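You operate a simulated robot arm through the tools that you are given. There is no shell and no other tool.

Carry out the task below with a simulated two-armed robot. There is one attempt and no reset: what you move stays moved.

TASK
Fetch the short blue cable and set it on top of the teal spool on the top of the tool bench. Fetch the small carton from the top of the side table and set it on the bottom stock shelf. Take the blue peg and leave it on the felt pad. Open the right blue drawer, take the green peg and leave it inside and shut the drawer again. Take the round die with the smallest size on its label from the top of the tool bench and put it on the top of the test bench. Take the blue wedge and leave it on the top of the mixing bench. Lift the right steel lid open. The order is free. Set down upright: small carton, blue wedge.

The check looks at the end state, three seconds after you hand in, the way a careful person would. Anything else that was tipped, shoved, dropped, spilled or broken makes it a failure. A push-on lid holds only when it is set on centred and level and pressed home; a screw cap is set on level and turned clockwise until tight.

THE ROBOT
Two 7-joint arms with fingered hands on one trunk, on a base that moves. Base frame: it is fixed to the floor where the robot stands at the start and does not move with it; the origin is under the middle of the robot, x ahead of it, y to its left, z up. Readings come in m, rad, newtons and seconds.
The left shoulder is at the start at [0.06, 0.177, 0.925], the right one opposite. With the tool pointing down near the work surface each hand reaches from about 0.1 to 0.92 m from the robot's upright axis, wherever it stands, measured 20 degrees to its own side. Places, roughly: blue peg (3x3x6 cm) [0.7, 2.6, 0.9]; blue wedge [-6.5, 0.25, 0.5]; bottom stock shelf [-2.2, -0.2, 0.2]; felt pad [-0.5, 3.75, 0.75]; green peg (3x3x6 cm) [0.7, 2.5, 0.9]; right blue drawer [0.7, 1.7, 0.7]; right steel lid [-1.5, 9.1, 1.4]; round die [1, 2.75, 0.75]; short blue cable [0.75, 0, 0.75]; small carton [1, 0, 0.75]; tb right [0.8, 1.7, 0.7]; teal spool [1, 2.5, 1]; top of the mixing bench [-9.2, 3.4, 0.8]; top of the test bench [-1.2, 4, 0.8]. Payload 4 kg a hand.
The TCP of each hand is the grasp point between the finger pads, 0.037 m short of the fingertips. In the tool frame z runs along the fingers and y along their closing line. The gripper opens to 0.124 m; its body begins 0.043 m behind the TCP. The gripper is a hand of 3 fingers: y runs from the thumb to the fingers, the wrist lies at [-0.015, -0.108, -0.202] in the tool frame.
Orientation is that of the tool frame in the base frame, as a unit quaternion [x, y, z, w]. With the fingers straight down and the wrist toward the robot, the tool's x, y and z point along [0, 1, 0], [1, 0, 0] and [0, 0, -1] of the base frame.

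THE INTERFACE
- The arms move only by the tool nudge_tool. It takes "left_rows", "right_rows" or both (then of equal length, played together; a hand with none holds still); each is a list of rows, each a list of 6 numbers: the shift along the base's x, y, z in units of 200 mm (1.0 is 200 mm), then the turn, a rotation vector about the base's x, y, z in units of 60 degrees (1.0 is 60 degrees). In form: [[dx, dy, dz, ax, ay, az], ...]. A call has 1 to 20 rows; each row is the pose to reach, as a shift and turn from the pose commanded when the call began. A call with a number of a shift or a turn outside -1 to 1 is refused whole. Each row takes 0.2 s and may step no farther than 0.05 m and 0.15 rad from the row before; otherwise, the whole call is refused. A pose out of reach is approached as far as the arm can. The call stops where the force on the tool passes 40 N (or 10 N more than at its start, if that is more) or the arm is blocked; 0.2 s more then pass. In this call time passes only in rows, and 0.2 s behind the last. The reply holds the time, the measured pose of the TCP, the force on the tool along the base axes, the opening and the grip force, in the units named above and with some noise, with the torque about the TCP (base axes, N m) and any sound that the robot's microphone picked up.
- Cameras (640 x 400 px; columns grow to the right, rows downward): "scene" is now at [0.0515, -0.0172, 1.5791]; the picture's right is [-0.23, -0.97, 0.00], its down [-0.63, 0.15, -0.76] and it looks along [0.74, -0.18, -0.65] (base axes); focal length 263 px, centre (320, 200). "left" rides on the left gripper at [-0.064, -0.076, -0.137] in its tool frame; the picture's right is [-0.84, -0.26, 0.48], its down [0.48, -0.76, 0.43] and it looks along [0.26, 0.60, 0.76] (tool axes); focal length 256 px, centre (320, 200). "right" rides on the right gripper at [0.064, -0.076, -0.136] in its tool frame; the picture's right is [-0.84, 0.26, -0.48], its down [-0.48, -0.76, 0.43] and it looks along [-0.26, 0.60, 0.76] (tool axes); focal length 256 px, centre (320, 200). There is no depth. A picture from a camera that has moved, and an enlarged one, comes with that camera's place and axes in the base frame and with its lens.
- camera(camera): a new picture of that camera. No time passes.
- lift_body(by): slides the trunk up (or, below 0, down) by that many m; the arms and the scene camera ride with it, the base frame stays. It gives what a move gives, with no picture.
- drive_base(legs): drives the robot by 1 to 6 legs, each [ahead, left, turn to the left] in m, m and rad, along the robot's own axes; the way and the turn of a leg run together, so that a leg with both is an arc; at most 1.5 m and 3.142 rad a leg. The arms and the cameras ride along, it lands a little off, and it stops where it bumps. It gives what a move gives.
- finger_targets(index, middle, thumb_bend, thumb_turn, hand): sets how far each is bent, from 0 (flat) to 1 (curled in); at 0.3 the hand is open as for a grip, at 0.7 the pads meet at the TCP. One left out holds its place. A second passes; each finger stops where it meets its share of the squeeze, and holds until it gets a number again. It is the only way to open and close the hand. It gives what a move gives, with no picture; readings hold the bend of each and the force on the fingers (four entries, about 0 where the hand has none), thumb and palm. thumb_turn goes from beside the hand (0) to across from the fingers (1), as for a grip.
- head_to(pan, tilt): turns the head with the scene camera to pan (to the left, within 1.501 rad either way) and tilt (down, from -0.506 to 1.204), counted from straight ahead of the robot. It gives what a move gives.
- close_up(camera, box): a new picture of the part [left, top, right, bottom] of that camera's present view, enlarged. No time passes.
- hand_in(): hands the job in; it is judged then, once.

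Nothing tells you exact positions but the pictures and the camera data. Unless the task says otherwise, let go and move clear before handing in.

The tools are called after "Request:" as a command line: name --argument value ..., lists and objects as JSON in quotes. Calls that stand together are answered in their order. nudge_tool: Moves the arms, as the interface text tells. Its arguments: {"type":"object","properties":{"left_rows":{"type":"array","items":{"type":"array","items":{"type":"number"}}},"right_rows":{"type":"array","items":{"type":"array","items":{"type":"number"}}}},"required":[]} The other tools are called the same way: lift_body (by) moves the trunk up or down; finger_targets (index, middle, thumb_bend, thumb_turn, hand) moves the fingers one by one; drive_base (legs) drives the base; head_to (pan, tilt) turns the head that bears the scene camera; camera (camera) takes a picture; close_up (camera, box) takes an enlarged picture of a part of a camera's view; hand_in () hands the job in.

At the start:

```text
t: 0.0
left_tool_pos: [0.5173, 0.2269, 0.9991]
left_tool_rot: [0.707, 0.708, 0.0, -0.001]
left_ft_force: [-1.1, -0.2, -0.7]
left_moment: [0.01, 0.01, -0.03]
left_gripper_width: 0.1237
left_grasp_force: 0.0
left_shape: jaw
left_bend: [0.3, 0.3, 0.3, 0.98]
left_finger forces: [0.1, 0.0, 0.0, 0.0, 0.0, 0.0]
right_tool_pos: [0.6327, -0.3237, 1.0644]
right_tool_rot: [0.707, 0.708, 0.001, 0.0]
right_ft_force: [-0.2, 0.3, -0.1]
right_moment: [0.0, -0.02, 0.02]
right_gripper_width: 0.1236
right_grasp_force: 0.0
right_shape: jaw
right_bend: [0.3, 0.3, 0.3, 0.98]
right_finger forces: [0.0, 0.0, 0.0, 0.0, 0.0, 0.1]
trunk travel left (down, up): [-0.45, 0.14]
robot x, y, heading: [0.0016, 0.0033, -0.003]
head pan, tilt (commanded): [-0.234, 0.71]
```

scene: 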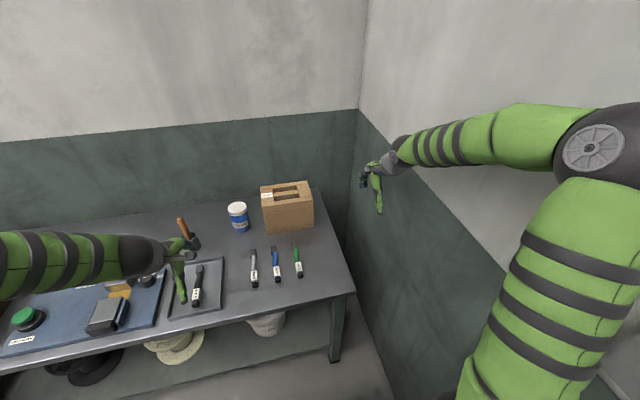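
right: 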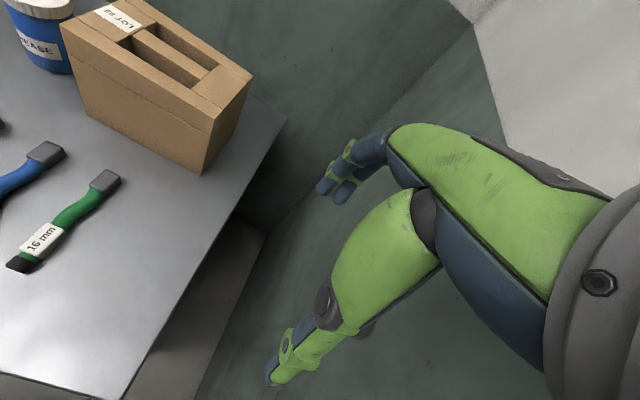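
left: 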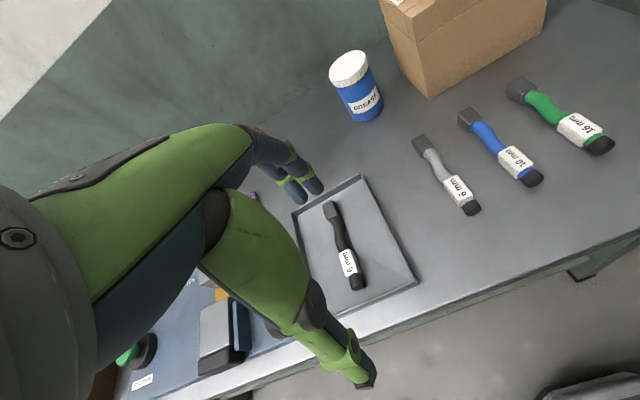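

I see a table ahead with a carton, a grease pot and some labelled tool-like items. I will look closer before moving anything.

Request:
close_up --camera "scene" --box '[160, 160, 360, 320]'

Request:
close_up --camera "left" --box '[300, 40, 640, 300]'

Request:
head_to --pan 0.4 --tilt 0.7

Request:
camera --camera "scene"

```text
2.50 times, centred on (260, 240) of scene
camera zoom: at [0.0515, -0.0172, 1.5791], right [-0.23, -0.97, 0.0], down [-0.63, 0.15, -0.76], along [0.74, -0.18, -0.65], focal length 658 px, centre (470, 100)
```

zoom: 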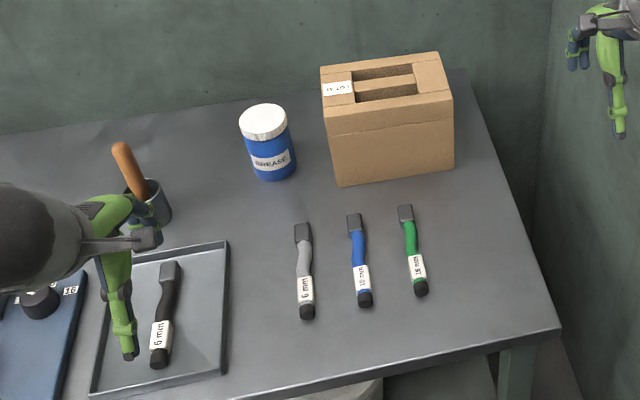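

```text
1.54 times, centred on (470, 170) of left
camera zoom: at [0.4414, 0.1635, 1.135], right [-0.26, -0.84, -0.48], down [-0.76, 0.48, -0.43], along [0.6, 0.26, -0.76], focal length 394 px, centre (89, 246)
```

zoom: 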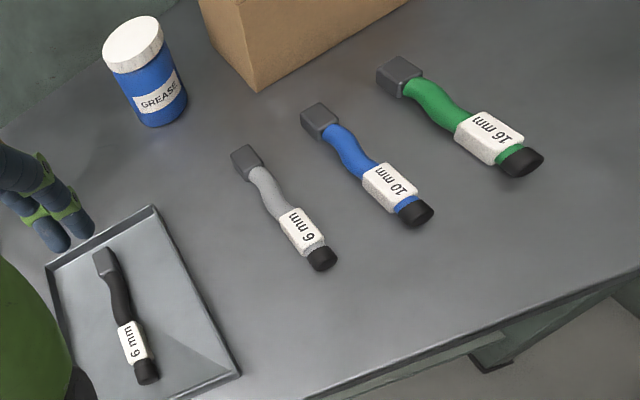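

```text
t: 1.0
left_tool_pos: [0.5181, 0.2268, 0.9975]
left_tool_rot: [0.707, 0.708, 0.001, 0.001]
left_ft_force: [0.0, -0.2, 0.0]
left_moment: [-0.01, 0.02, 0.03]
left_gripper_width: 0.1233
left_grasp_force: 0.0
left_shape: jaw
left_bend: [0.3, 0.3, 0.3, 0.98]
left_finger forces: [0.1, 0.2, 0.0, 0.1, 0.1, 0.1]
right_tool_pos: [0.6329, -0.3237, 1.0626]
right_tool_rot: [0.707, 0.707, -0.001, 0.0]
right_ft_force: [0.3, 0.5, -0.5]
right_moment: [0.0, 0.04, 0.03]
right_gripper_width: 0.1236
right_grasp_force: 0.0
right_shape: jaw
right_bend: [0.3, 0.3, 0.3, 0.98]
right_finger forces: [0.1, 0.1, 0.0, 0.1, 0.1, 0.0]
trunk travel left (down, up): [-0.45, 0.14]
robot x, y, heading: [0.0, -0.0021, -0.001]
head pan, tilt (commanded): [0.4, 0.7]
```

```text
taken
camera scene: at [0.0475, 0.0354, 1.5799], right [0.39, -0.92, 0.0], down [-0.59, -0.25, -0.76], along [0.7, 0.3, -0.64], focal length 263 px, centre (320, 200)
```

scene: 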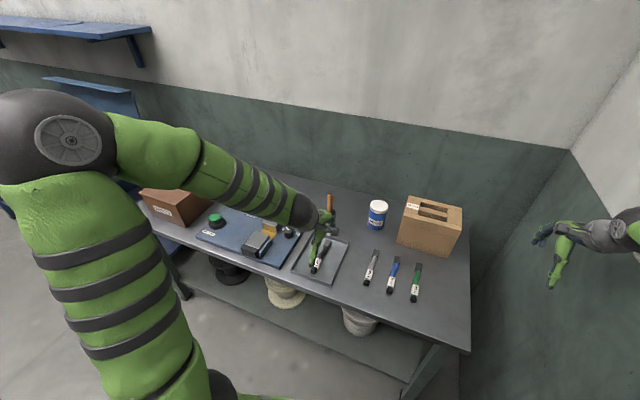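

The blue 10 mm piece lies at about [0.66, 0, 0.75], and the carton is behind it. I'll look round the room next.

Request:
head_to --pan 1.2 --tilt 0.4

Request:
camera --camera "scene"

Request:
head_to --pan -1.5 --tilt 0.4

Request:
camera --camera "scene"

```text
t: 2.1
left_tool_pos: [0.5172, 0.2261, 0.9978]
left_tool_rot: [0.707, 0.707, -0.001, 0.0]
left_ft_force: [-0.2, 0.3, 0.3]
left_moment: [0.0, -0.05, 0.0]
left_gripper_width: 0.1235
left_grasp_force: 0.1
left_shape: jaw
left_bend: [0.3, 0.3, 0.3, 0.98]
left_finger forces: [0.0, 0.1, 0.0, 0.0, 0.0, 0.1]
right_tool_pos: [0.634, -0.324, 1.0637]
right_tool_rot: [0.707, 0.707, -0.001, 0.0]
right_ft_force: [0.2, 0.3, 0.1]
right_moment: [0.01, -0.01, 0.02]
right_gripper_width: 0.1237
right_grasp_force: 0.1
right_shape: jaw
right_bend: [0.3, 0.3, 0.3, 0.98]
right_finger forces: [0.0, 0.0, 0.1, 0.0, 0.0, 0.0]
trunk travel left (down, up): [-0.45, 0.14]
robot x, y, heading: [0.001, -0.0035, -0.003]
head pan, tilt (commanded): [1.201, 0.4]
```

```text
taken
camera scene: at [0.0028, 0.0887, 1.6068], right [0.93, -0.36, 0.0], down [-0.14, -0.36, -0.92], along [0.33, 0.86, -0.39], focal length 263 px, centre (320, 200)
```

scene: 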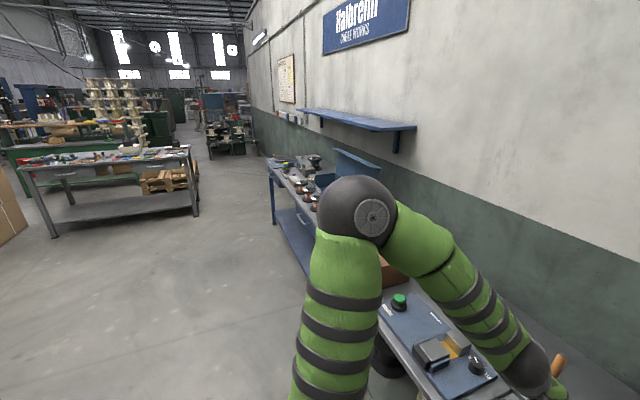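

```text
t: 4.5
left_tool_pos: [0.517, 0.2269, 0.9979]
left_tool_rot: [0.707, 0.707, 0.0, 0.0]
left_ft_force: [0.3, 0.3, -0.1]
left_moment: [0.0, -0.01, -0.02]
left_gripper_width: 0.1235
left_grasp_force: 0.1
left_shape: jaw
left_bend: [0.3, 0.3, 0.3, 0.98]
left_finger forces: [0.0, 0.1, 0.1, 0.0, 0.0, 0.0]
right_tool_pos: [0.634, -0.3253, 1.065]
right_tool_rot: [0.707, 0.707, 0.001, 0.0]
right_ft_force: [0.2, 0.0, -0.1]
right_moment: [-0.02, -0.03, 0.02]
right_gripper_width: 0.1236
right_grasp_force: 0.0
right_shape: jaw
right_bend: [0.3, 0.3, 0.3, 0.98]
right_finger forces: [0.1, 0.1, 0.0, 0.0, 0.0, 0.0]
trunk travel left (down, up): [-0.45, 0.14]
robot x, y, heading: [-0.0007, -0.0012, -0.003]
head pan, tilt (commanded): [-1.499, 0.4]
```

```text
taken
camera scene: at [-0.0241, -0.09, 1.6068], right [-1.0, -0.07, 0.0], down [-0.03, 0.39, -0.92], along [0.07, -0.92, -0.39], focal length 263 px, centre (320, 200)
```

scene: 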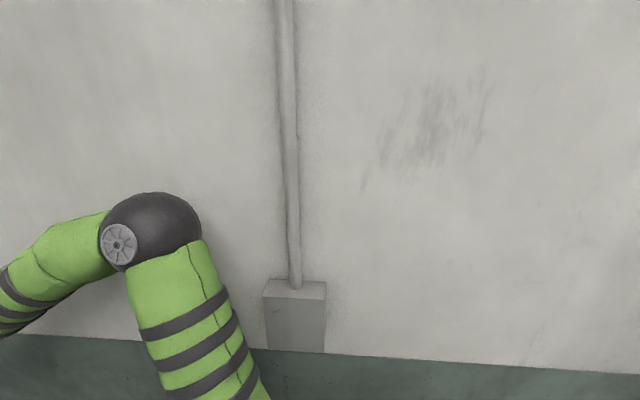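

The wall is to my right, so I'll work from the table. I'm looking closer at the carton's handle slots from the right hand and the scene camera.

Request:
close_up --camera "right" --box '[0, 0, 300, 188]'

Request:
head_to --pan -0.05 --tilt 0.75

Request:
close_up --camera "scene" --box '[240, 100, 440, 225]'

```text
2.13 times, centred on (150, 94) of right
camera zoom: at [0.5569, -0.2611, 1.1993], right [0.26, -0.84, 0.48], down [-0.76, -0.48, -0.43], along [0.6, -0.26, -0.76], focal length 545 px, centre (682, 426)
```

zoom: 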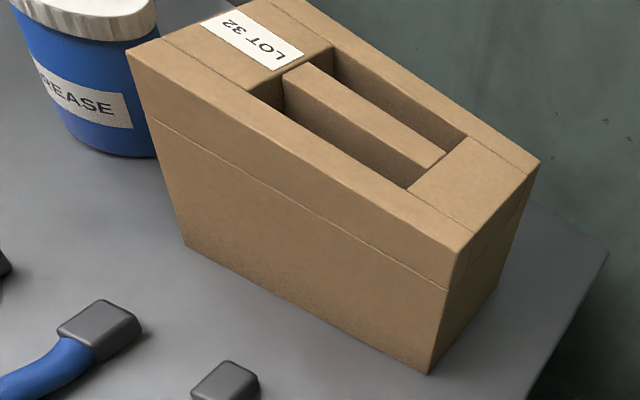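

```text
t: 6.1
left_tool_pos: [0.5163, 0.2269, 0.9983]
left_tool_rot: [0.707, 0.707, 0.001, 0.0]
left_ft_force: [0.6, 0.9, -0.5]
left_moment: [0.01, -0.02, 0.01]
left_gripper_width: 0.1237
left_grasp_force: 0.1
left_shape: jaw
left_bend: [0.3, 0.3, 0.3, 0.98]
left_finger forces: [0.1, 0.0, 0.0, 0.0, 0.1, 0.1]
right_tool_pos: [0.6328, -0.3247, 1.0648]
right_tool_rot: [0.706, 0.708, 0.0, 0.0]
right_ft_force: [0.0, -0.1, 1.1]
right_moment: [0.0, 0.04, 0.01]
right_gripper_width: 0.1237
right_grasp_force: 0.0
right_shape: jaw
right_bend: [0.3, 0.3, 0.3, 0.98]
right_finger forces: [0.0, 0.0, 0.0, 0.1, 0.1, 0.1]
trunk travel left (down, up): [-0.45, 0.14]
robot x, y, heading: [-0.0027, 0.003, -0.003]
head pan, tilt (commanded): [-0.051, 0.75]
```

```text
3.20 times, centred on (340, 162) of scene
camera zoom: at [0.052, -0.0019, 1.5757], right [-0.05, -1.0, 0.0], down [-0.68, 0.04, -0.73], along [0.73, -0.04, -0.68], focal length 842 px, centre (256, 320)
```

zoom: 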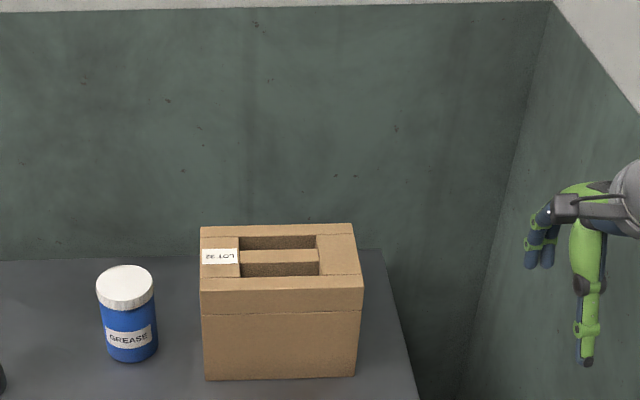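

The carton is about 0.13 m deep, x about 0.825 to 0.957, y about -0.18 to 0.02, with its top at about z 0.906. A handle bar runs along y between two slots about 2.5 cm wide. I'll check the hand's shape at partial closing to see whether the fingers fit the slots.

Request:
finger_targets --hand "right" --index 0.55 --middle 0.55 --thumb_bend 0.55

Request:
camera --camera "right"

Request:
head_to --pan -0.4 --tilt 0.6

Request:
close_up --camera "scene" --box '[270, 140, 400, 222]'

```text
t: 7.1
left_tool_pos: [0.5181, 0.2281, 0.9996]
left_tool_rot: [0.707, 0.707, -0.001, 0.0]
left_ft_force: [-0.3, -0.4, -0.1]
left_moment: [0.02, 0.02, 0.01]
left_gripper_width: 0.1237
left_grasp_force: 0.0
left_shape: jaw
left_bend: [0.3, 0.3, 0.3, 0.98]
left_finger forces: [0.0, 0.1, 0.1, 0.0, 0.1, 0.1]
right_tool_pos: [0.6332, -0.3235, 1.0643]
right_tool_rot: [0.707, 0.707, 0.0, -0.001]
right_ft_force: [0.9, 0.1, 0.2]
right_moment: [0.0, -0.02, 0.0]
right_gripper_width: 0.0466
right_grasp_force: 0.1
right_shape: fingers
right_bend: [0.55, 0.55, 0.55, 0.98]
right_finger forces: [0.1, 0.0, 0.0, 0.0, 0.1, 0.0]
trunk travel left (down, up): [-0.45, 0.14]
robot x, y, heading: [0.003, 0.0031, 0.003]
head pan, tilt (commanded): [-0.051, 0.75]
```

```text
taken
camera right: at [0.5569, -0.2611, 1.1993], right [0.26, -0.84, 0.48], down [-0.76, -0.48, -0.43], along [0.6, -0.26, -0.76], focal length 256 px, centre (320, 200)
```

right: 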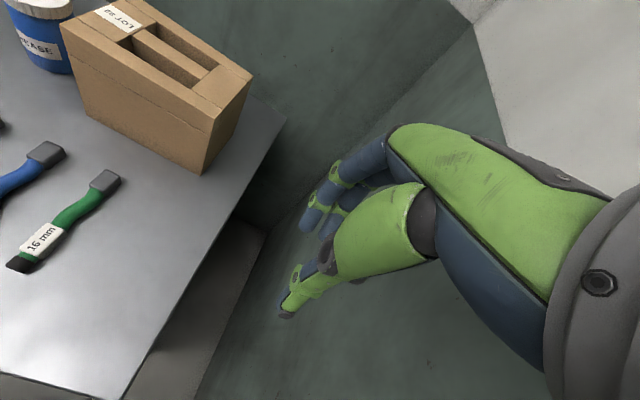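

```text
t: 8.0
left_tool_pos: [0.5171, 0.2274, 0.9988]
left_tool_rot: [0.707, 0.707, 0.0, 0.0]
left_ft_force: [0.3, 1.2, 0.3]
left_moment: [0.01, -0.02, 0.0]
left_gripper_width: 0.1234
left_grasp_force: 0.0
left_shape: jaw
left_bend: [0.3, 0.3, 0.3, 0.98]
left_finger forces: [0.0, 0.0, 0.0, 0.0, 0.0, 0.0]
right_tool_pos: [0.6337, -0.3241, 1.0636]
right_tool_rot: [0.707, 0.707, 0.0, 0.0]
right_ft_force: [0.0, 0.4, 0.7]
right_moment: [0.01, -0.02, -0.02]
right_gripper_width: 0.0469
right_grasp_force: 0.0
right_shape: fingers
right_bend: [0.55, 0.55, 0.55, 0.98]
right_finger forces: [0.0, 0.0, 0.1, 0.0, 0.1, 0.1]
trunk travel left (down, up): [-0.45, 0.14]
robot x, y, heading: [-0.0012, -0.0022, 0.004]
head pan, tilt (commanded): [-0.4, 0.6]
```

```text
4.88 times, centred on (335, 181) of scene
camera zoom: at [0.0507, -0.0319, 1.5885], right [-0.39, -0.92, 0.0], down [-0.52, 0.22, -0.82], along [0.76, -0.32, -0.57], focal length 1283 px, centre (247, 293)
```

zoom: 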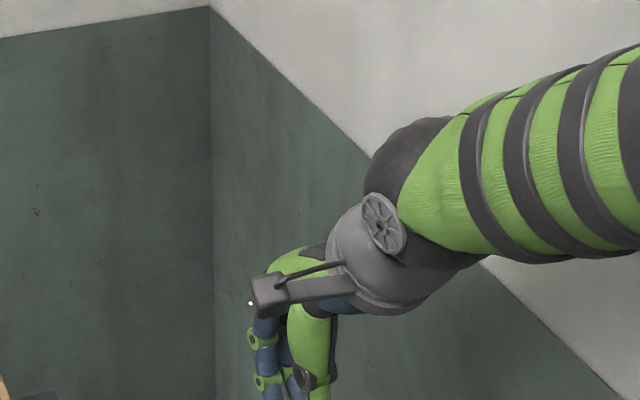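

Request:
close_up --camera "scene" --box '[280, 180, 380, 243]'

Request:
close_up --camera "right" --box '[240, 120, 460, 330]'

```text
6.35 times, centred on (330, 212) of scene
camera zoom: at [0.0507, -0.0319, 1.5885], right [-0.39, -0.92, 0.0], down [-0.52, 0.22, -0.82], along [0.76, -0.32, -0.57], focal length 1670 px, centre (256, 127)
```

zoom: 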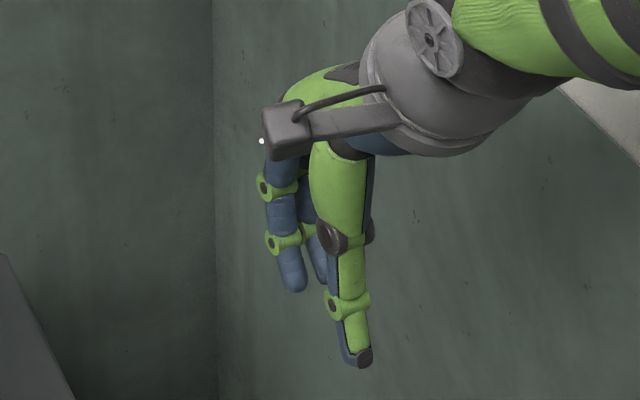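

```text
1.90 times, centred on (350, 225) of right
camera zoom: at [0.5569, -0.2611, 1.1993], right [0.26, -0.84, 0.48], down [-0.76, -0.48, -0.43], along [0.6, -0.26, -0.76], focal length 488 px, centre (263, 152)
```

zoom: 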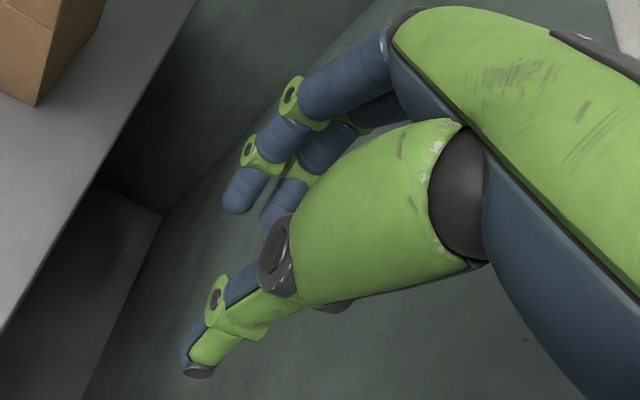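

The fingers are about 1.5 cm thick, so they should fit the slots at a gap of about 4 cm. First I'll take the blue cable with the left hand, turning it so the fingers close along y.

Request:
nudge_tool --left_rows '[[0.06, -0.09, 0, 0, 0, -0.125], [0.12, -0.18, 0, 0, 0, -0.25], [0.19, -0.28, 0, 0, 0, -0.375], [0.25, -0.37, 0, 0, 0, -0.5], [0.31, -0.46, 0, 0, 0, -0.625], [0.37, -0.56, 0, 0, 0, -0.75], [0.44, -0.65, 0, 0, 0, -0.875], [0.5, -0.75, 0, 0, 0, -1.0]]'

Request:
nudge_tool --left_rows '[[0.1, -0.09, -0.03, 0, 0, -0.125], [0.18, -0.18, -0.06, 0, 0, -0.25], [0.25, -0.28, -0.1, 0, 0, -0.375], [0.31, -0.385, -0.2, 0, 0, -0.5]]'

Request:
camera --camera "left"

Request:
head_to --pan 0.0 --tilt 0.85

Request:
camera --camera "scene"

```text
t: 9.8
left_tool_pos: [0.6069, 0.0846, 0.996]
left_tool_rot: [0.957, 0.29, 0.0, -0.005]
left_ft_force: [0.8, -0.1, -0.3]
left_moment: [-0.01, 0.02, -0.03]
left_gripper_width: 0.1238
left_grasp_force: 0.1
left_shape: jaw
left_bend: [0.3, 0.3, 0.3, 0.98]
left_finger forces: [0.1, 0.1, 0.0, 0.0, 0.1, 0.0]
left hand out of reach, approached as far as the arm can: row 8
right_tool_pos: [0.6357, -0.3233, 1.0622]
right_tool_rot: [0.707, 0.708, -0.001, -0.002]
right_ft_force: [-0.8, 0.3, 0.1]
right_moment: [-0.05, 0.0, 0.03]
right_gripper_width: 0.0468
right_grasp_force: 0.0
right_shape: fingers
right_bend: [0.55, 0.55, 0.55, 0.98]
right_finger forces: [0.0, 0.1, 0.1, 0.0, 0.0, 0.0]
trunk travel left (down, up): [-0.45, 0.14]
robot x, y, heading: [-0.0029, -0.0018, 0.003]
head pan, tilt (commanded): [-0.4, 0.6]
```

```text
t: 10.8
left_tool_pos: [0.6556, 0.0376, 0.9745]
left_tool_rot: [0.949, 0.309, 0.049, 0.037]
left_ft_force: [-0.2, 0.9, 0.6]
left_moment: [-0.03, -0.03, 0.01]
left_gripper_width: 0.124
left_grasp_force: 0.1
left_shape: jaw
left_bend: [0.3, 0.3, 0.3, 0.98]
left_finger forces: [0.0, 0.0, 0.0, 0.1, 0.0, 0.0]
left hand out of reach, approached as far as the arm can: row 1, 2, 3, 4
right_tool_pos: [0.6341, -0.3224, 1.0652]
right_tool_rot: [0.707, 0.708, 0.0, 0.001]
right_ft_force: [-0.6, 1.5, 0.2]
right_moment: [-0.03, 0.0, -0.03]
right_gripper_width: 0.0467
right_grasp_force: 0.1
right_shape: fingers
right_bend: [0.55, 0.55, 0.55, 0.98]
right_finger forces: [0.1, 0.1, 0.0, 0.0, 0.0, 0.1]
trunk travel left (down, up): [-0.45, 0.14]
robot x, y, heading: [-0.0024, 0.0004, 0.0]
head pan, tilt (commanded): [-0.4, 0.6]
```

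```text
taken
camera left: at [0.5451, 0.0683, 1.0974], right [-0.77, -0.31, -0.56], down [0.0, 0.88, -0.47], along [0.64, -0.36, -0.68], focal length 256 px, centre (320, 200)
```

left: 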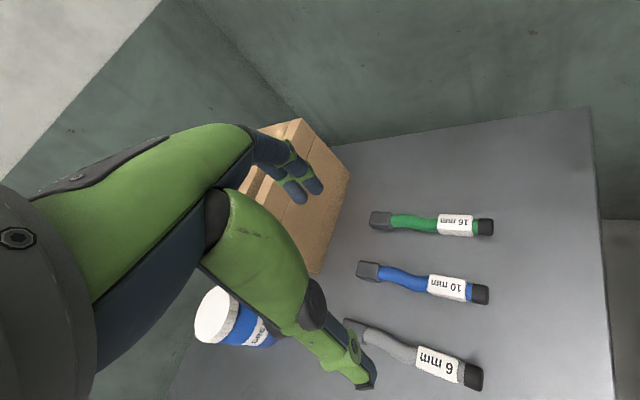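

```text
t: 11.6
left_tool_pos: [0.6574, 0.0358, 0.9741]
left_tool_rot: [0.949, 0.308, 0.048, 0.036]
left_ft_force: [-0.2, 0.0, 0.2]
left_moment: [0.0, 0.0, 0.01]
left_gripper_width: 0.1242
left_grasp_force: 0.1
left_shape: jaw
left_bend: [0.3, 0.3, 0.3, 0.98]
left_finger forces: [0.0, 0.0, 0.0, 0.0, 0.1, 0.0]
right_tool_pos: [0.6342, -0.3246, 1.0633]
right_tool_rot: [0.707, 0.707, -0.001, 0.001]
right_ft_force: [-1.0, -0.2, 0.3]
right_moment: [-0.02, -0.02, -0.04]
right_gripper_width: 0.0466
right_grasp_force: 0.1
right_shape: fingers
right_bend: [0.55, 0.55, 0.55, 0.98]
right_finger forces: [0.1, 0.0, 0.0, 0.0, 0.0, 0.1]
trunk travel left (down, up): [-0.45, 0.14]
robot x, y, heading: [-0.0003, -0.0, -0.001]
head pan, tilt (commanded): [0.0, 0.85]
```

```text
taken
camera scene: at [0.0476, 0.0022, 1.5677], right [0.0, -1.0, 0.0], down [-0.75, 0.0, -0.66], along [0.66, 0.0, -0.75], focal length 263 px, centre (320, 200)
```

scene: 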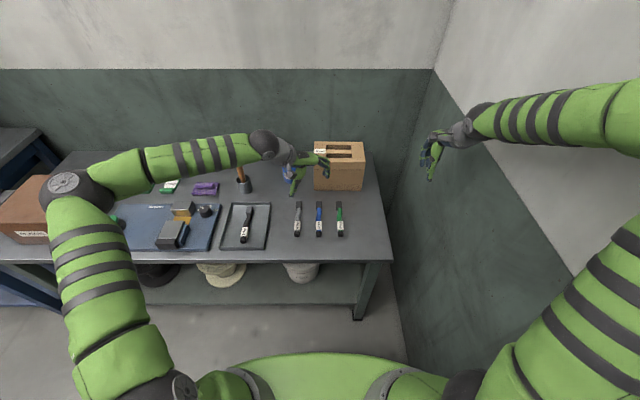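

The left arm can't turn its wrist far enough from this stance. I'll lift it back out, move the robot left and turn it right so the cable lies ahead and to the left.

Request:
nudge_tool --left_rows '[[-0.1, 0.05, 0.1, 0, 0, 0.1], [-0.25, 0.15, 0.2, 0, 0, 0.2], [-0.4, 0.25, 0.3, 0, 0, 0.3], [-0.6, 0.35, 0.4, 0, 0, 0.4], [-0.8, 0.4, 0.5, 0, 0, 0.5]]'

```text
t: 12.8
left_tool_pos: [0.4951, 0.1148, 1.0765]
left_tool_rot: [0.837, 0.544, 0.056, 0.023]
left_ft_force: [-0.3, 0.9, 0.4]
left_moment: [0.05, 0.03, 0.01]
left_gripper_width: 0.1237
left_grasp_force: 0.1
left_shape: jaw
left_bend: [0.3, 0.3, 0.3, 0.98]
left_finger forces: [0.0, 0.0, 0.0, 0.0, 0.0, 0.0]
right_tool_pos: [0.6323, -0.3248, 1.0637]
right_tool_rot: [0.708, 0.706, 0.001, 0.001]
right_ft_force: [0.1, 0.0, 0.7]
right_moment: [0.05, 0.01, 0.0]
right_gripper_width: 0.0468
right_grasp_force: 0.1
right_shape: fingers
right_bend: [0.55, 0.55, 0.55, 0.98]
right_finger forces: [0.0, 0.0, 0.0, 0.1, 0.1, 0.0]
trunk travel left (down, up): [-0.45, 0.14]
robot x, y, heading: [-0.0007, 0.0024, -0.002]
head pan, tilt (commanded): [0.0, 0.85]
```

Request:
drive_base --legs '[[0, 0.45, 0], [0.05, 0, 0], [0, 0, -1.047]]'

Request:
head_to --pan 0.4 --tilt 0.85

Request:
camera --camera "scene"

Request:
camera --camera "left"

```text
t: 18.7
left_tool_pos: [0.3964, 0.0729, 1.0762]
left_tool_rot: [0.997, 0.05, 0.038, 0.048]
left_ft_force: [-0.8, -0.2, -0.2]
left_moment: [0.01, 0.0, -0.01]
left_gripper_width: 0.1239
left_grasp_force: 0.2
left_shape: jaw
left_bend: [0.3, 0.3, 0.3, 0.98]
left_finger forces: [0.1, 0.0, 0.1, 0.0, 0.1, 0.1]
right_tool_pos: [0.0833, -0.2632, 1.0635]
right_tool_rot: [0.966, 0.258, 0.0, 0.0]
right_ft_force: [-0.2, 0.2, -0.8]
right_moment: [-0.01, 0.0, 0.03]
right_gripper_width: 0.0469
right_grasp_force: 0.1
right_shape: fingers
right_bend: [0.55, 0.55, 0.55, 0.98]
right_finger forces: [0.0, 0.0, 0.1, 0.1, 0.0, 0.0]
trunk travel left (down, up): [-0.45, 0.14]
robot x, y, heading: [0.051, 0.4485, -1.047]
head pan, tilt (commanded): [0.0, 0.85]
```

```text
t: 19.6
left_tool_pos: [0.3964, 0.0748, 1.0755]
left_tool_rot: [0.997, 0.05, 0.038, 0.048]
left_ft_force: [0.0, 0.1, -0.2]
left_moment: [0.0, 0.02, -0.02]
left_gripper_width: 0.1241
left_grasp_force: 0.1
left_shape: jaw
left_bend: [0.3, 0.3, 0.3, 0.98]
left_finger forces: [0.0, 0.0, 0.0, 0.0, 0.1, 0.1]
right_tool_pos: [0.0845, -0.2635, 1.0632]
right_tool_rot: [0.966, 0.257, 0.0, -0.001]
right_ft_force: [0.7, -0.2, 0.1]
right_moment: [-0.01, 0.01, -0.02]
right_gripper_width: 0.0466
right_grasp_force: 0.0
right_shape: fingers
right_bend: [0.55, 0.55, 0.55, 0.98]
right_finger forces: [0.0, 0.0, 0.0, 0.0, 0.1, 0.1]
trunk travel left (down, up): [-0.45, 0.14]
robot x, y, heading: [0.0481, 0.4451, -1.048]
head pan, tilt (commanded): [0.4, 0.85]
```

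```text
taken
camera scene: at [0.0965, 0.4286, 1.5677], right [-0.61, -0.8, 0.0], down [-0.6, 0.46, -0.66], along [0.52, -0.4, -0.75], focal length 263 px, centre (320, 200)
```

scene: 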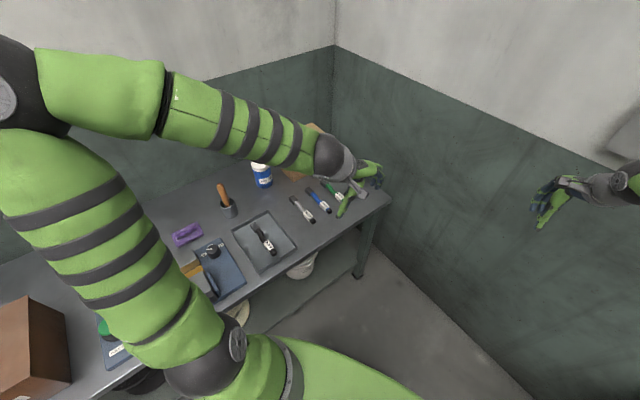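

```text
taken
camera left: at [0.3151, 0.1555, 1.1994], right [-0.82, 0.12, -0.56], down [0.44, 0.76, -0.47], along [0.37, -0.63, -0.68], focal length 256 px, centre (320, 200)
```

left: 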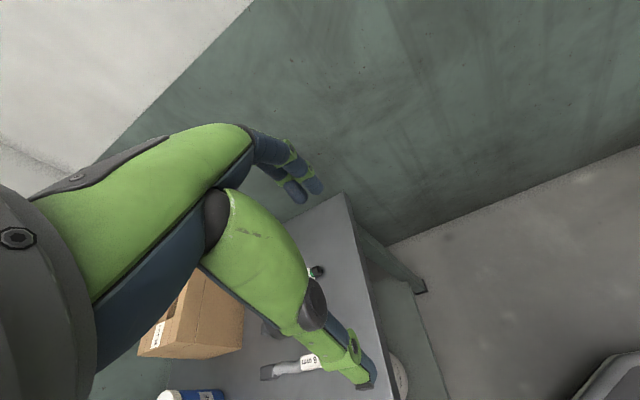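

Request:
close_up --camera "scene" --box '[280, 165, 360, 225]'

Request:
nudge_tool --left_rows '[[0.2, -0.05, 0, 0.02, 0.018, -0.024], [0.4, -0.1, 0, 0.046, 0.036, -0.048], [0.6, -0.15, -0.05, 0.07, 0.055, -0.07], [0.8, -0.2, -0.1, 0.092, 0.073, -0.096], [1.0, -0.25, -0.2, 0.092, 0.073, -0.096]]'

Request:
camera --camera "left"

Request:
camera --camera "scene"

```text
6.67 times, centred on (320, 195) of scene
camera zoom: at [0.0965, 0.4286, 1.5677], right [-0.61, -0.8, 0.0], down [-0.6, 0.46, -0.66], along [0.52, -0.4, -0.75], focal length 1754 px, centre (320, 233)
```

zoom: 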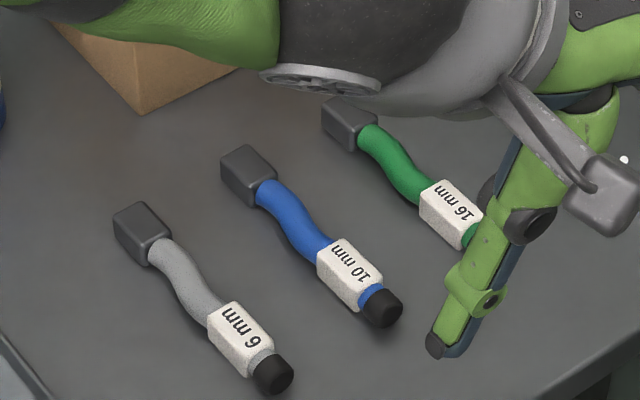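

```text
t: 20.8
left_tool_pos: [0.5973, 0.0229, 1.0369]
left_tool_rot: [1.0, 0.002, -0.001, -0.002]
left_ft_force: [-0.8, 0.2, -0.5]
left_moment: [-0.01, 0.04, 0.04]
left_gripper_width: 0.1241
left_grasp_force: 0.1
left_shape: jaw
left_bend: [0.3, 0.3, 0.3, 0.98]
left_finger forces: [0.1, 0.0, 0.1, 0.0, 0.1, 0.0]
right_tool_pos: [0.0855, -0.2633, 1.0632]
right_tool_rot: [0.966, 0.257, 0.0, 0.0]
right_ft_force: [0.2, -0.7, -0.2]
right_moment: [0.01, 0.0, 0.0]
right_gripper_width: 0.0468
right_grasp_force: 0.1
right_shape: fingers
right_bend: [0.55, 0.55, 0.55, 0.98]
right_finger forces: [0.0, 0.0, 0.0, 0.0, 0.1, 0.1]
trunk travel left (down, up): [-0.45, 0.14]
robot x, y, heading: [0.0502, 0.4497, -1.052]
head pan, tilt (commanded): [0.4, 0.85]
```

```text
taken
camera left: at [0.5339, 0.0998, 1.1729], right [-0.84, 0.26, -0.48], down [0.48, 0.76, -0.44], along [0.25, -0.6, -0.76], focal length 256 px, centre (320, 200)
```

left: 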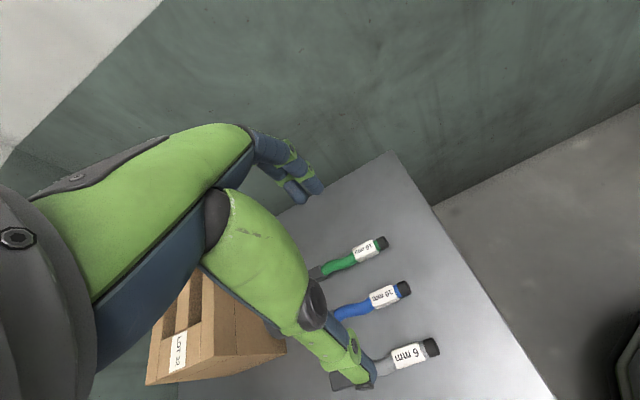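

```text
taken
camera scene: at [0.0974, 0.4285, 1.5677], right [-0.61, -0.8, 0.0], down [-0.6, 0.45, -0.66], along [0.52, -0.4, -0.75], focal length 263 px, centre (320, 200)
```

scene: 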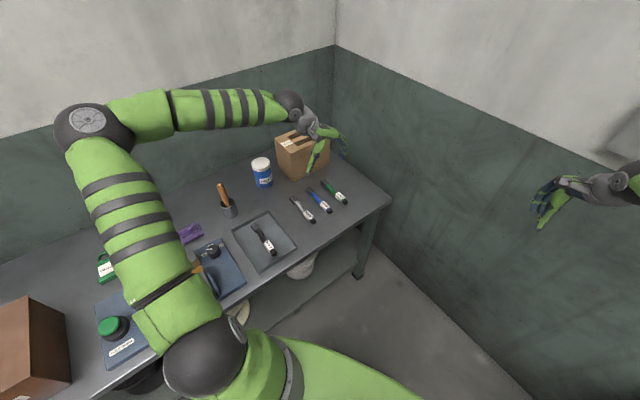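

The hand is now square over the row of cables, which are about 8 cm apart. The blue one lies along x from about 0.578 to 0.74 at y about 0.002. I'll pre-close the fingers to about a 6 cm gap and come down on its middle.

Request:
finger_targets --hand "left" --index 0.5 --middle 0.5 --thumb_bend 0.5

Request:
nudge_tool --left_rows '[[0.1, -0.05, -0.1, 0, 0, 0], [0.2, -0.1, -0.25, 0, 0, 0], [0.315, -0.105, -0.4, 0, 0, 0], [0.315, -0.105, -0.6, 0, 0, 0], [0.315, -0.105, -0.8, 0, 0, 0]]'

Request:
camera --camera "left"

Request:
close_up --camera "scene" --box '[270, 145, 370, 225]'

```text
t: 21.8
left_tool_pos: [0.5966, 0.0231, 1.0371]
left_tool_rot: [1.0, 0.001, -0.001, 0.0]
left_ft_force: [0.1, 0.9, -0.2]
left_moment: [0.03, 0.03, 0.0]
left_gripper_width: 0.0624
left_grasp_force: 0.1
left_shape: fingers
left_bend: [0.5, 0.5, 0.5, 0.98]
left_finger forces: [0.0, 0.0, 0.0, 0.0, 0.0, 0.1]
right_tool_pos: [0.0831, -0.2625, 1.0637]
right_tool_rot: [0.966, 0.257, 0.0, 0.0]
right_ft_force: [-0.4, -0.2, 0.5]
right_moment: [0.0, 0.0, 0.03]
right_gripper_width: 0.0469
right_grasp_force: 0.1
right_shape: fingers
right_bend: [0.55, 0.55, 0.55, 0.98]
right_finger forces: [0.0, 0.0, 0.1, 0.0, 0.1, 0.0]
trunk travel left (down, up): [-0.45, 0.14]
robot x, y, heading: [0.0496, 0.4483, -1.051]
head pan, tilt (commanded): [0.4, 0.85]
```

```text
t: 23.0
left_tool_pos: [0.6608, 0.001, 0.8756]
left_tool_rot: [1.0, 0.001, -0.001, 0.0]
left_ft_force: [-0.2, -0.4, -1.0]
left_moment: [-0.03, -0.01, 0.04]
left_gripper_width: 0.0625
left_grasp_force: 0.0
left_shape: fingers
left_bend: [0.5, 0.5, 0.5, 0.98]
left_finger forces: [0.0, 0.1, 0.0, 0.0, 0.0, 0.0]
right_tool_pos: [0.0837, -0.2632, 1.0638]
right_tool_rot: [0.966, 0.257, 0.0, 0.0]
right_ft_force: [0.6, 0.0, -0.6]
right_moment: [-0.01, 0.0, -0.01]
right_gripper_width: 0.0469
right_grasp_force: 0.0
right_shape: fingers
right_bend: [0.55, 0.55, 0.55, 0.98]
right_finger forces: [0.0, 0.1, 0.1, 0.0, 0.0, 0.0]
trunk travel left (down, up): [-0.45, 0.14]
robot x, y, heading: [0.0497, 0.4475, -1.052]
head pan, tilt (commanded): [0.4, 0.85]
```

```text
taken
camera left: at [0.5969, 0.0785, 1.0123], right [-0.84, 0.26, -0.48], down [0.48, 0.76, -0.44], along [0.25, -0.6, -0.76], focal length 256 px, centre (320, 200)
```

left: 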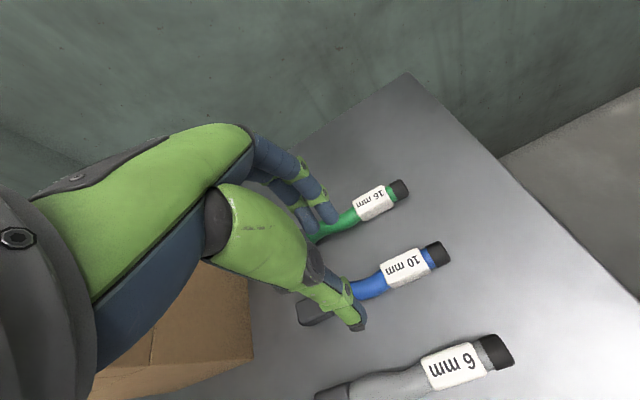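

```text
5.00 times, centred on (320, 185) of scene
camera zoom: at [0.0968, 0.4284, 1.5677], right [-0.61, -0.8, 0.0], down [-0.6, 0.46, -0.66], along [0.53, -0.4, -0.75], focal length 1315 px, centre (320, 275)
```

zoom: 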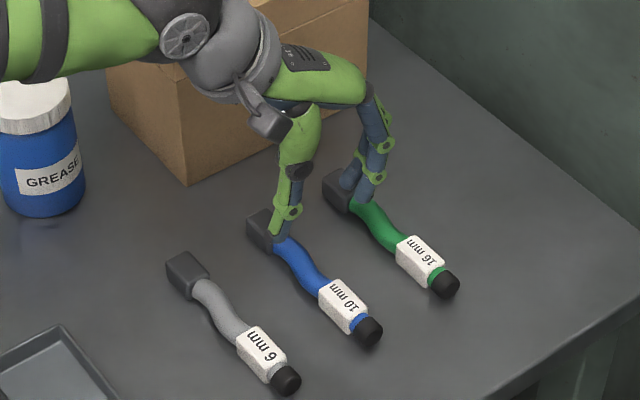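

Request:
nudge_tool --left_rows '[[0, 0, -0.1, 0, 0, 0], [0, 0, -0.2, 0, 0, 0], [0, 0, -0.3, 0, 0, 0], [0, 0, -0.36, 0, 0, 0]]'

Request:
camera --camera "left"

Request:
close_up --camera "scene" --box '[270, 145, 370, 225]'

```text
t: 24.0
left_tool_pos: [0.6594, 0.0032, 0.8031]
left_tool_rot: [1.0, 0.001, -0.002, 0.001]
left_ft_force: [0.0, -0.7, 0.5]
left_moment: [0.0, 0.03, -0.05]
left_gripper_width: 0.0622
left_grasp_force: 0.1
left_shape: fingers
left_bend: [0.5, 0.5, 0.5, 0.98]
left_finger forces: [0.1, 0.0, 0.0, 0.0, 0.0, 0.0]
right_tool_pos: [0.0849, -0.2635, 1.0637]
right_tool_rot: [0.966, 0.258, 0.0, 0.0]
right_ft_force: [0.3, 0.9, 0.2]
right_moment: [-0.01, 0.0, 0.02]
right_gripper_width: 0.0468
right_grasp_force: 0.0
right_shape: fingers
right_bend: [0.55, 0.55, 0.55, 0.98]
right_finger forces: [0.0, 0.1, 0.0, 0.0, 0.1, 0.0]
trunk travel left (down, up): [-0.45, 0.14]
robot x, y, heading: [0.0566, 0.4476, -1.048]
head pan, tilt (commanded): [0.4, 0.85]
```

```text
taken
camera left: at [0.5964, 0.0796, 0.9407], right [-0.84, 0.26, -0.48], down [0.48, 0.76, -0.44], along [0.25, -0.6, -0.76], focal length 256 px, centre (320, 200)
```

left: 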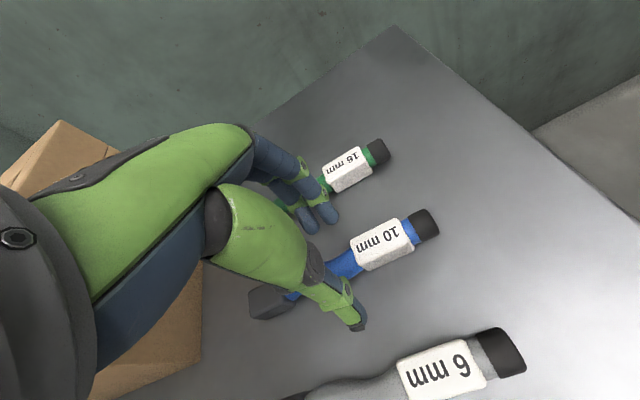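

```text
5.00 times, centred on (320, 185) of scene
camera zoom: at [0.0967, 0.4286, 1.5677], right [-0.61, -0.8, 0.0], down [-0.6, 0.46, -0.66], along [0.53, -0.4, -0.75], focal length 1315 px, centre (320, 275)
```

zoom: 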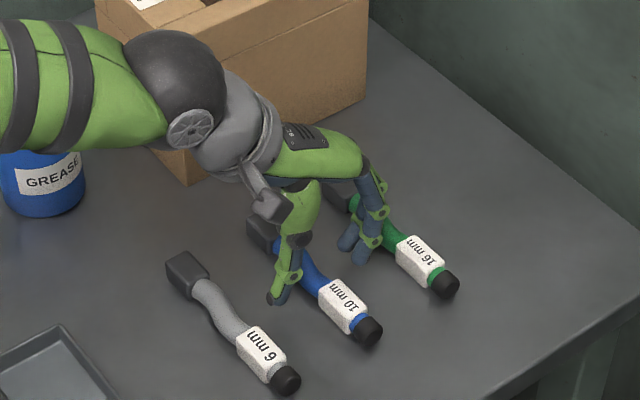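

Request:
nudge_tool --left_rows '[[0, 0, -0.03, 0, 0, 0], [0, 0, -0.06, 0, 0, 0]]'

Request:
close_up --camera "left" --box '[240, 150, 460, 350]'

Request:
close_up --camera "scene" --box '[300, 175, 350, 215]'

```text
t: 24.6
left_tool_pos: [0.6593, 0.0039, 0.7924]
left_tool_rot: [1.0, 0.001, -0.001, 0.0]
left_ft_force: [-0.2, 0.2, 0.6]
left_moment: [-0.05, 0.0, -0.01]
left_gripper_width: 0.0624
left_grasp_force: 0.4
left_shape: fingers
left_bend: [0.5, 0.5, 0.5, 0.98]
left_finger forces: [0.1, 1.0, 0.0, 0.1, 0.0, 0.0]
right_tool_pos: [0.0843, -0.2638, 1.0643]
right_tool_rot: [0.966, 0.257, 0.0, 0.0]
right_ft_force: [-1.3, -0.4, -0.5]
right_moment: [0.02, 0.01, 0.0]
right_gripper_width: 0.0469
right_grasp_force: 0.1
right_shape: fingers
right_bend: [0.55, 0.55, 0.55, 0.98]
right_finger forces: [0.0, 0.1, 0.1, 0.0, 0.0, 0.0]
trunk travel left (down, up): [-0.45, 0.14]
robot x, y, heading: [0.0515, 0.4465, -1.053]
head pan, tilt (commanded): [0.4, 0.85]
```

```text
2.00 times, centred on (350, 250) of left
camera zoom: at [0.5959, 0.0799, 0.929], right [-0.84, 0.26, -0.48], down [0.48, 0.76, -0.43], along [0.26, -0.6, -0.76], focal length 512 px, centre (260, 100)
```

zoom: 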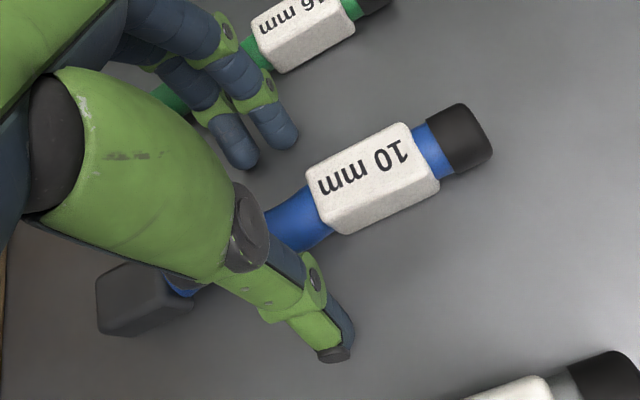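

```text
10.00 times, centred on (325, 195) of scene
camera zoom: at [0.0964, 0.4287, 1.5677], right [-0.61, -0.8, 0.0], down [-0.6, 0.46, -0.66], along [0.53, -0.4, -0.75], focal length 2631 px, centre (270, 250)
```

zoom: 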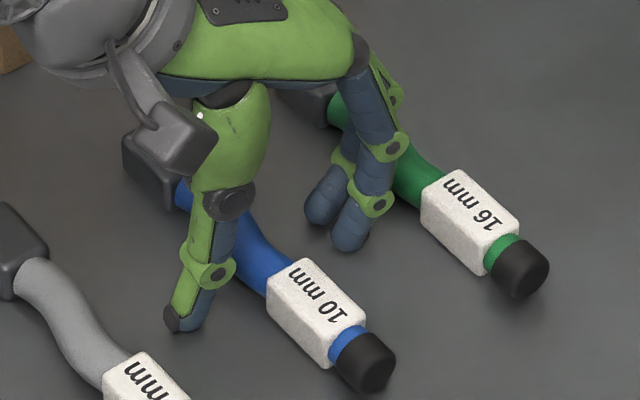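

Request:
nudge_tool --left_rows '[[0, 0, 0.015, 0, 0, 0]]'

Request:
finger_targets --hand "left" --index 0.72 --middle 0.72 --thumb_bend 0.72

Request:
close_up --camera "left" --box '[240, 150, 460, 350]'

Request:
close_up --camera "scene" --box '[300, 175, 350, 215]'

```text
t: 25.0
left_tool_pos: [0.6578, 0.0033, 0.7947]
left_tool_rot: [1.0, -0.001, 0.0, 0.0]
left_ft_force: [-0.3, 0.4, -0.3]
left_moment: [0.01, 0.01, 0.03]
left_gripper_width: 0.0626
left_grasp_force: 0.1
left_shape: fingers
left_bend: [0.5, 0.5, 0.5, 0.98]
left_finger forces: [0.0, 0.0, 0.1, 0.0, 0.1, 0.0]
right_tool_pos: [0.0839, -0.2639, 1.0638]
right_tool_rot: [0.967, 0.256, 0.0, -0.001]
right_ft_force: [0.4, 0.3, -0.2]
right_moment: [0.02, 0.02, 0.01]
right_gripper_width: 0.047
right_grasp_force: 0.0
right_shape: fingers
right_bend: [0.55, 0.55, 0.55, 0.98]
right_finger forces: [0.0, 0.0, 0.0, 0.0, 0.0, 0.0]
trunk travel left (down, up): [-0.45, 0.14]
robot x, y, heading: [0.0494, 0.4458, -1.047]
head pan, tilt (commanded): [0.4, 0.85]
```

```text
t: 26.0
left_tool_pos: [0.6595, 0.0039, 0.7955]
left_tool_rot: [1.0, 0.001, -0.001, 0.0]
left_ft_force: [-0.7, -0.4, 0.2]
left_moment: [0.0, 0.03, 0.01]
left_gripper_width: 0.0153
left_grasp_force: 14.7
left_shape: fingers
left_bend: [0.65, 0.68, 0.67, 0.96]
left_finger forces: [9.9, 4.7, 0.0, 0.0, 15.2, 0.1]
right_tool_pos: [0.0828, -0.2635, 1.0628]
right_tool_rot: [0.967, 0.256, 0.0, 0.001]
right_ft_force: [-0.6, -0.3, 0.3]
right_moment: [0.0, 0.0, -0.04]
right_gripper_width: 0.0465
right_grasp_force: 0.0
right_shape: fingers
right_bend: [0.55, 0.55, 0.55, 0.98]
right_finger forces: [0.0, 0.0, 0.1, 0.0, 0.1, 0.0]
trunk travel left (down, up): [-0.45, 0.14]
robot x, y, heading: [0.0456, 0.447, -1.054]
head pan, tilt (commanded): [0.4, 0.85]
```

```text
2.00 times, centred on (350, 250) of left
camera zoom: at [0.5961, 0.0798, 0.9315], right [-0.84, 0.26, -0.48], down [0.48, 0.76, -0.43], along [0.25, -0.6, -0.76], focal length 512 px, centre (260, 100)
```

zoom: 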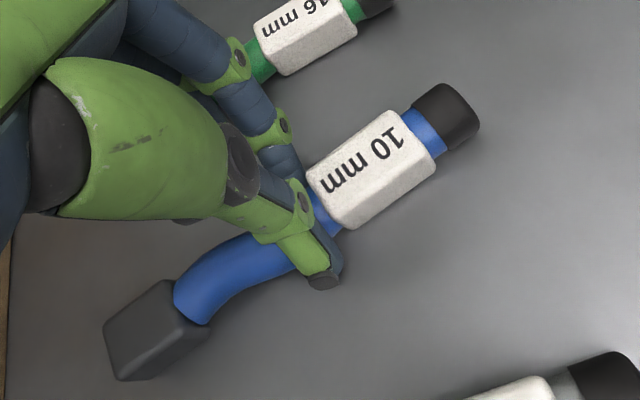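

```text
10.00 times, centred on (325, 195) of scene
camera zoom: at [0.0966, 0.4286, 1.5677], right [-0.61, -0.8, 0.0], down [-0.6, 0.46, -0.66], along [0.53, -0.4, -0.75], focal length 2631 px, centre (270, 250)
```

zoom: 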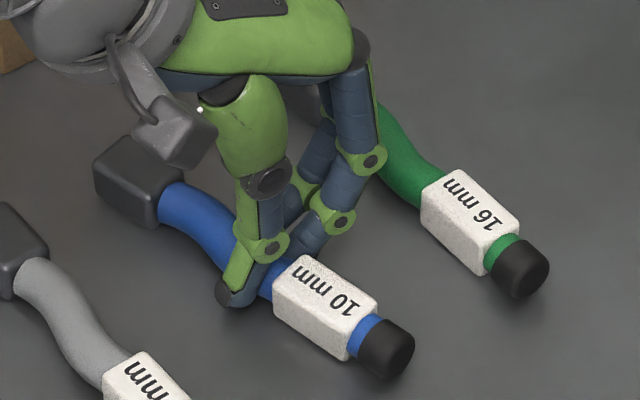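

It is gripped with about 15 N. I'll lift it straight up.

Request:
nudge_tool --left_rows '[[0, 0, 0.1, 0, 0, 0], [0, 0, 0.25, 0, 0, 0], [0, 0, 0.45, 0, 0, 0], [0, 0, 0.7, 0, 0, 0], [0, 0, 0.9, 0, 0, 0], [0, 0, 1.0, 0, 0, 0]]'

Request:
camera --camera "left"

Request:
close_up --camera "scene" --box '[270, 105, 390, 225]'

```text
t: 27.4
left_tool_pos: [0.6594, 0.0041, 0.9967]
left_tool_rot: [1.0, 0.001, -0.001, 0.0]
left_ft_force: [0.0, 0.4, 0.0]
left_moment: [-0.02, 0.01, 0.01]
left_gripper_width: 0.015
left_grasp_force: 14.5
left_shape: fingers
left_bend: [0.65, 0.68, 0.67, 0.96]
left_finger forces: [9.5, 5.0, 0.0, 0.0, 14.7, 0.1]
right_tool_pos: [0.0832, -0.2636, 1.0639]
right_tool_rot: [0.966, 0.257, 0.0, 0.001]
right_ft_force: [0.1, 0.1, -0.2]
right_moment: [0.03, 0.01, -0.03]
right_gripper_width: 0.0469
right_grasp_force: 0.0
right_shape: fingers
right_bend: [0.55, 0.55, 0.55, 0.98]
right_finger forces: [0.0, 0.0, 0.0, 0.0, 0.1, 0.0]
trunk travel left (down, up): [-0.45, 0.14]
robot x, y, heading: [0.0526, 0.4456, -1.051]
head pan, tilt (commanded): [0.4, 0.85]
```

```text
taken
camera left: at [0.5957, 0.08, 1.1326], right [-0.84, 0.26, -0.48], down [0.48, 0.76, -0.43], along [0.26, -0.6, -0.76], focal length 256 px, centre (320, 200)
```

left: 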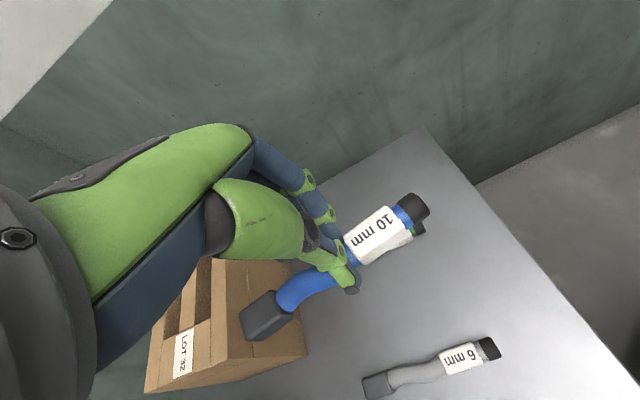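

```text
3.33 times, centred on (330, 165) of scene
camera zoom: at [0.0967, 0.4285, 1.5677], right [-0.61, -0.8, 0.0], down [-0.6, 0.46, -0.66], along [0.53, -0.4, -0.75], focal length 877 px, centre (287, 317)
```

zoom: 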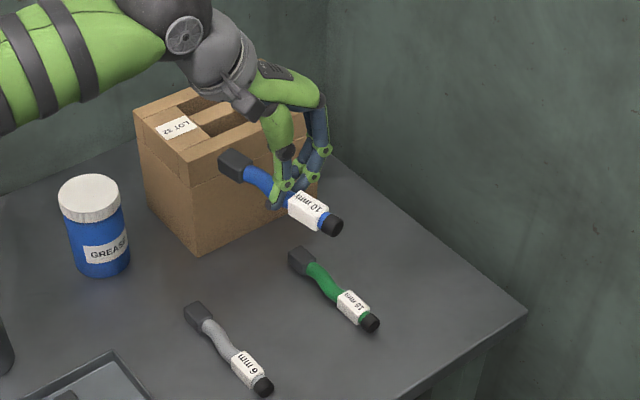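

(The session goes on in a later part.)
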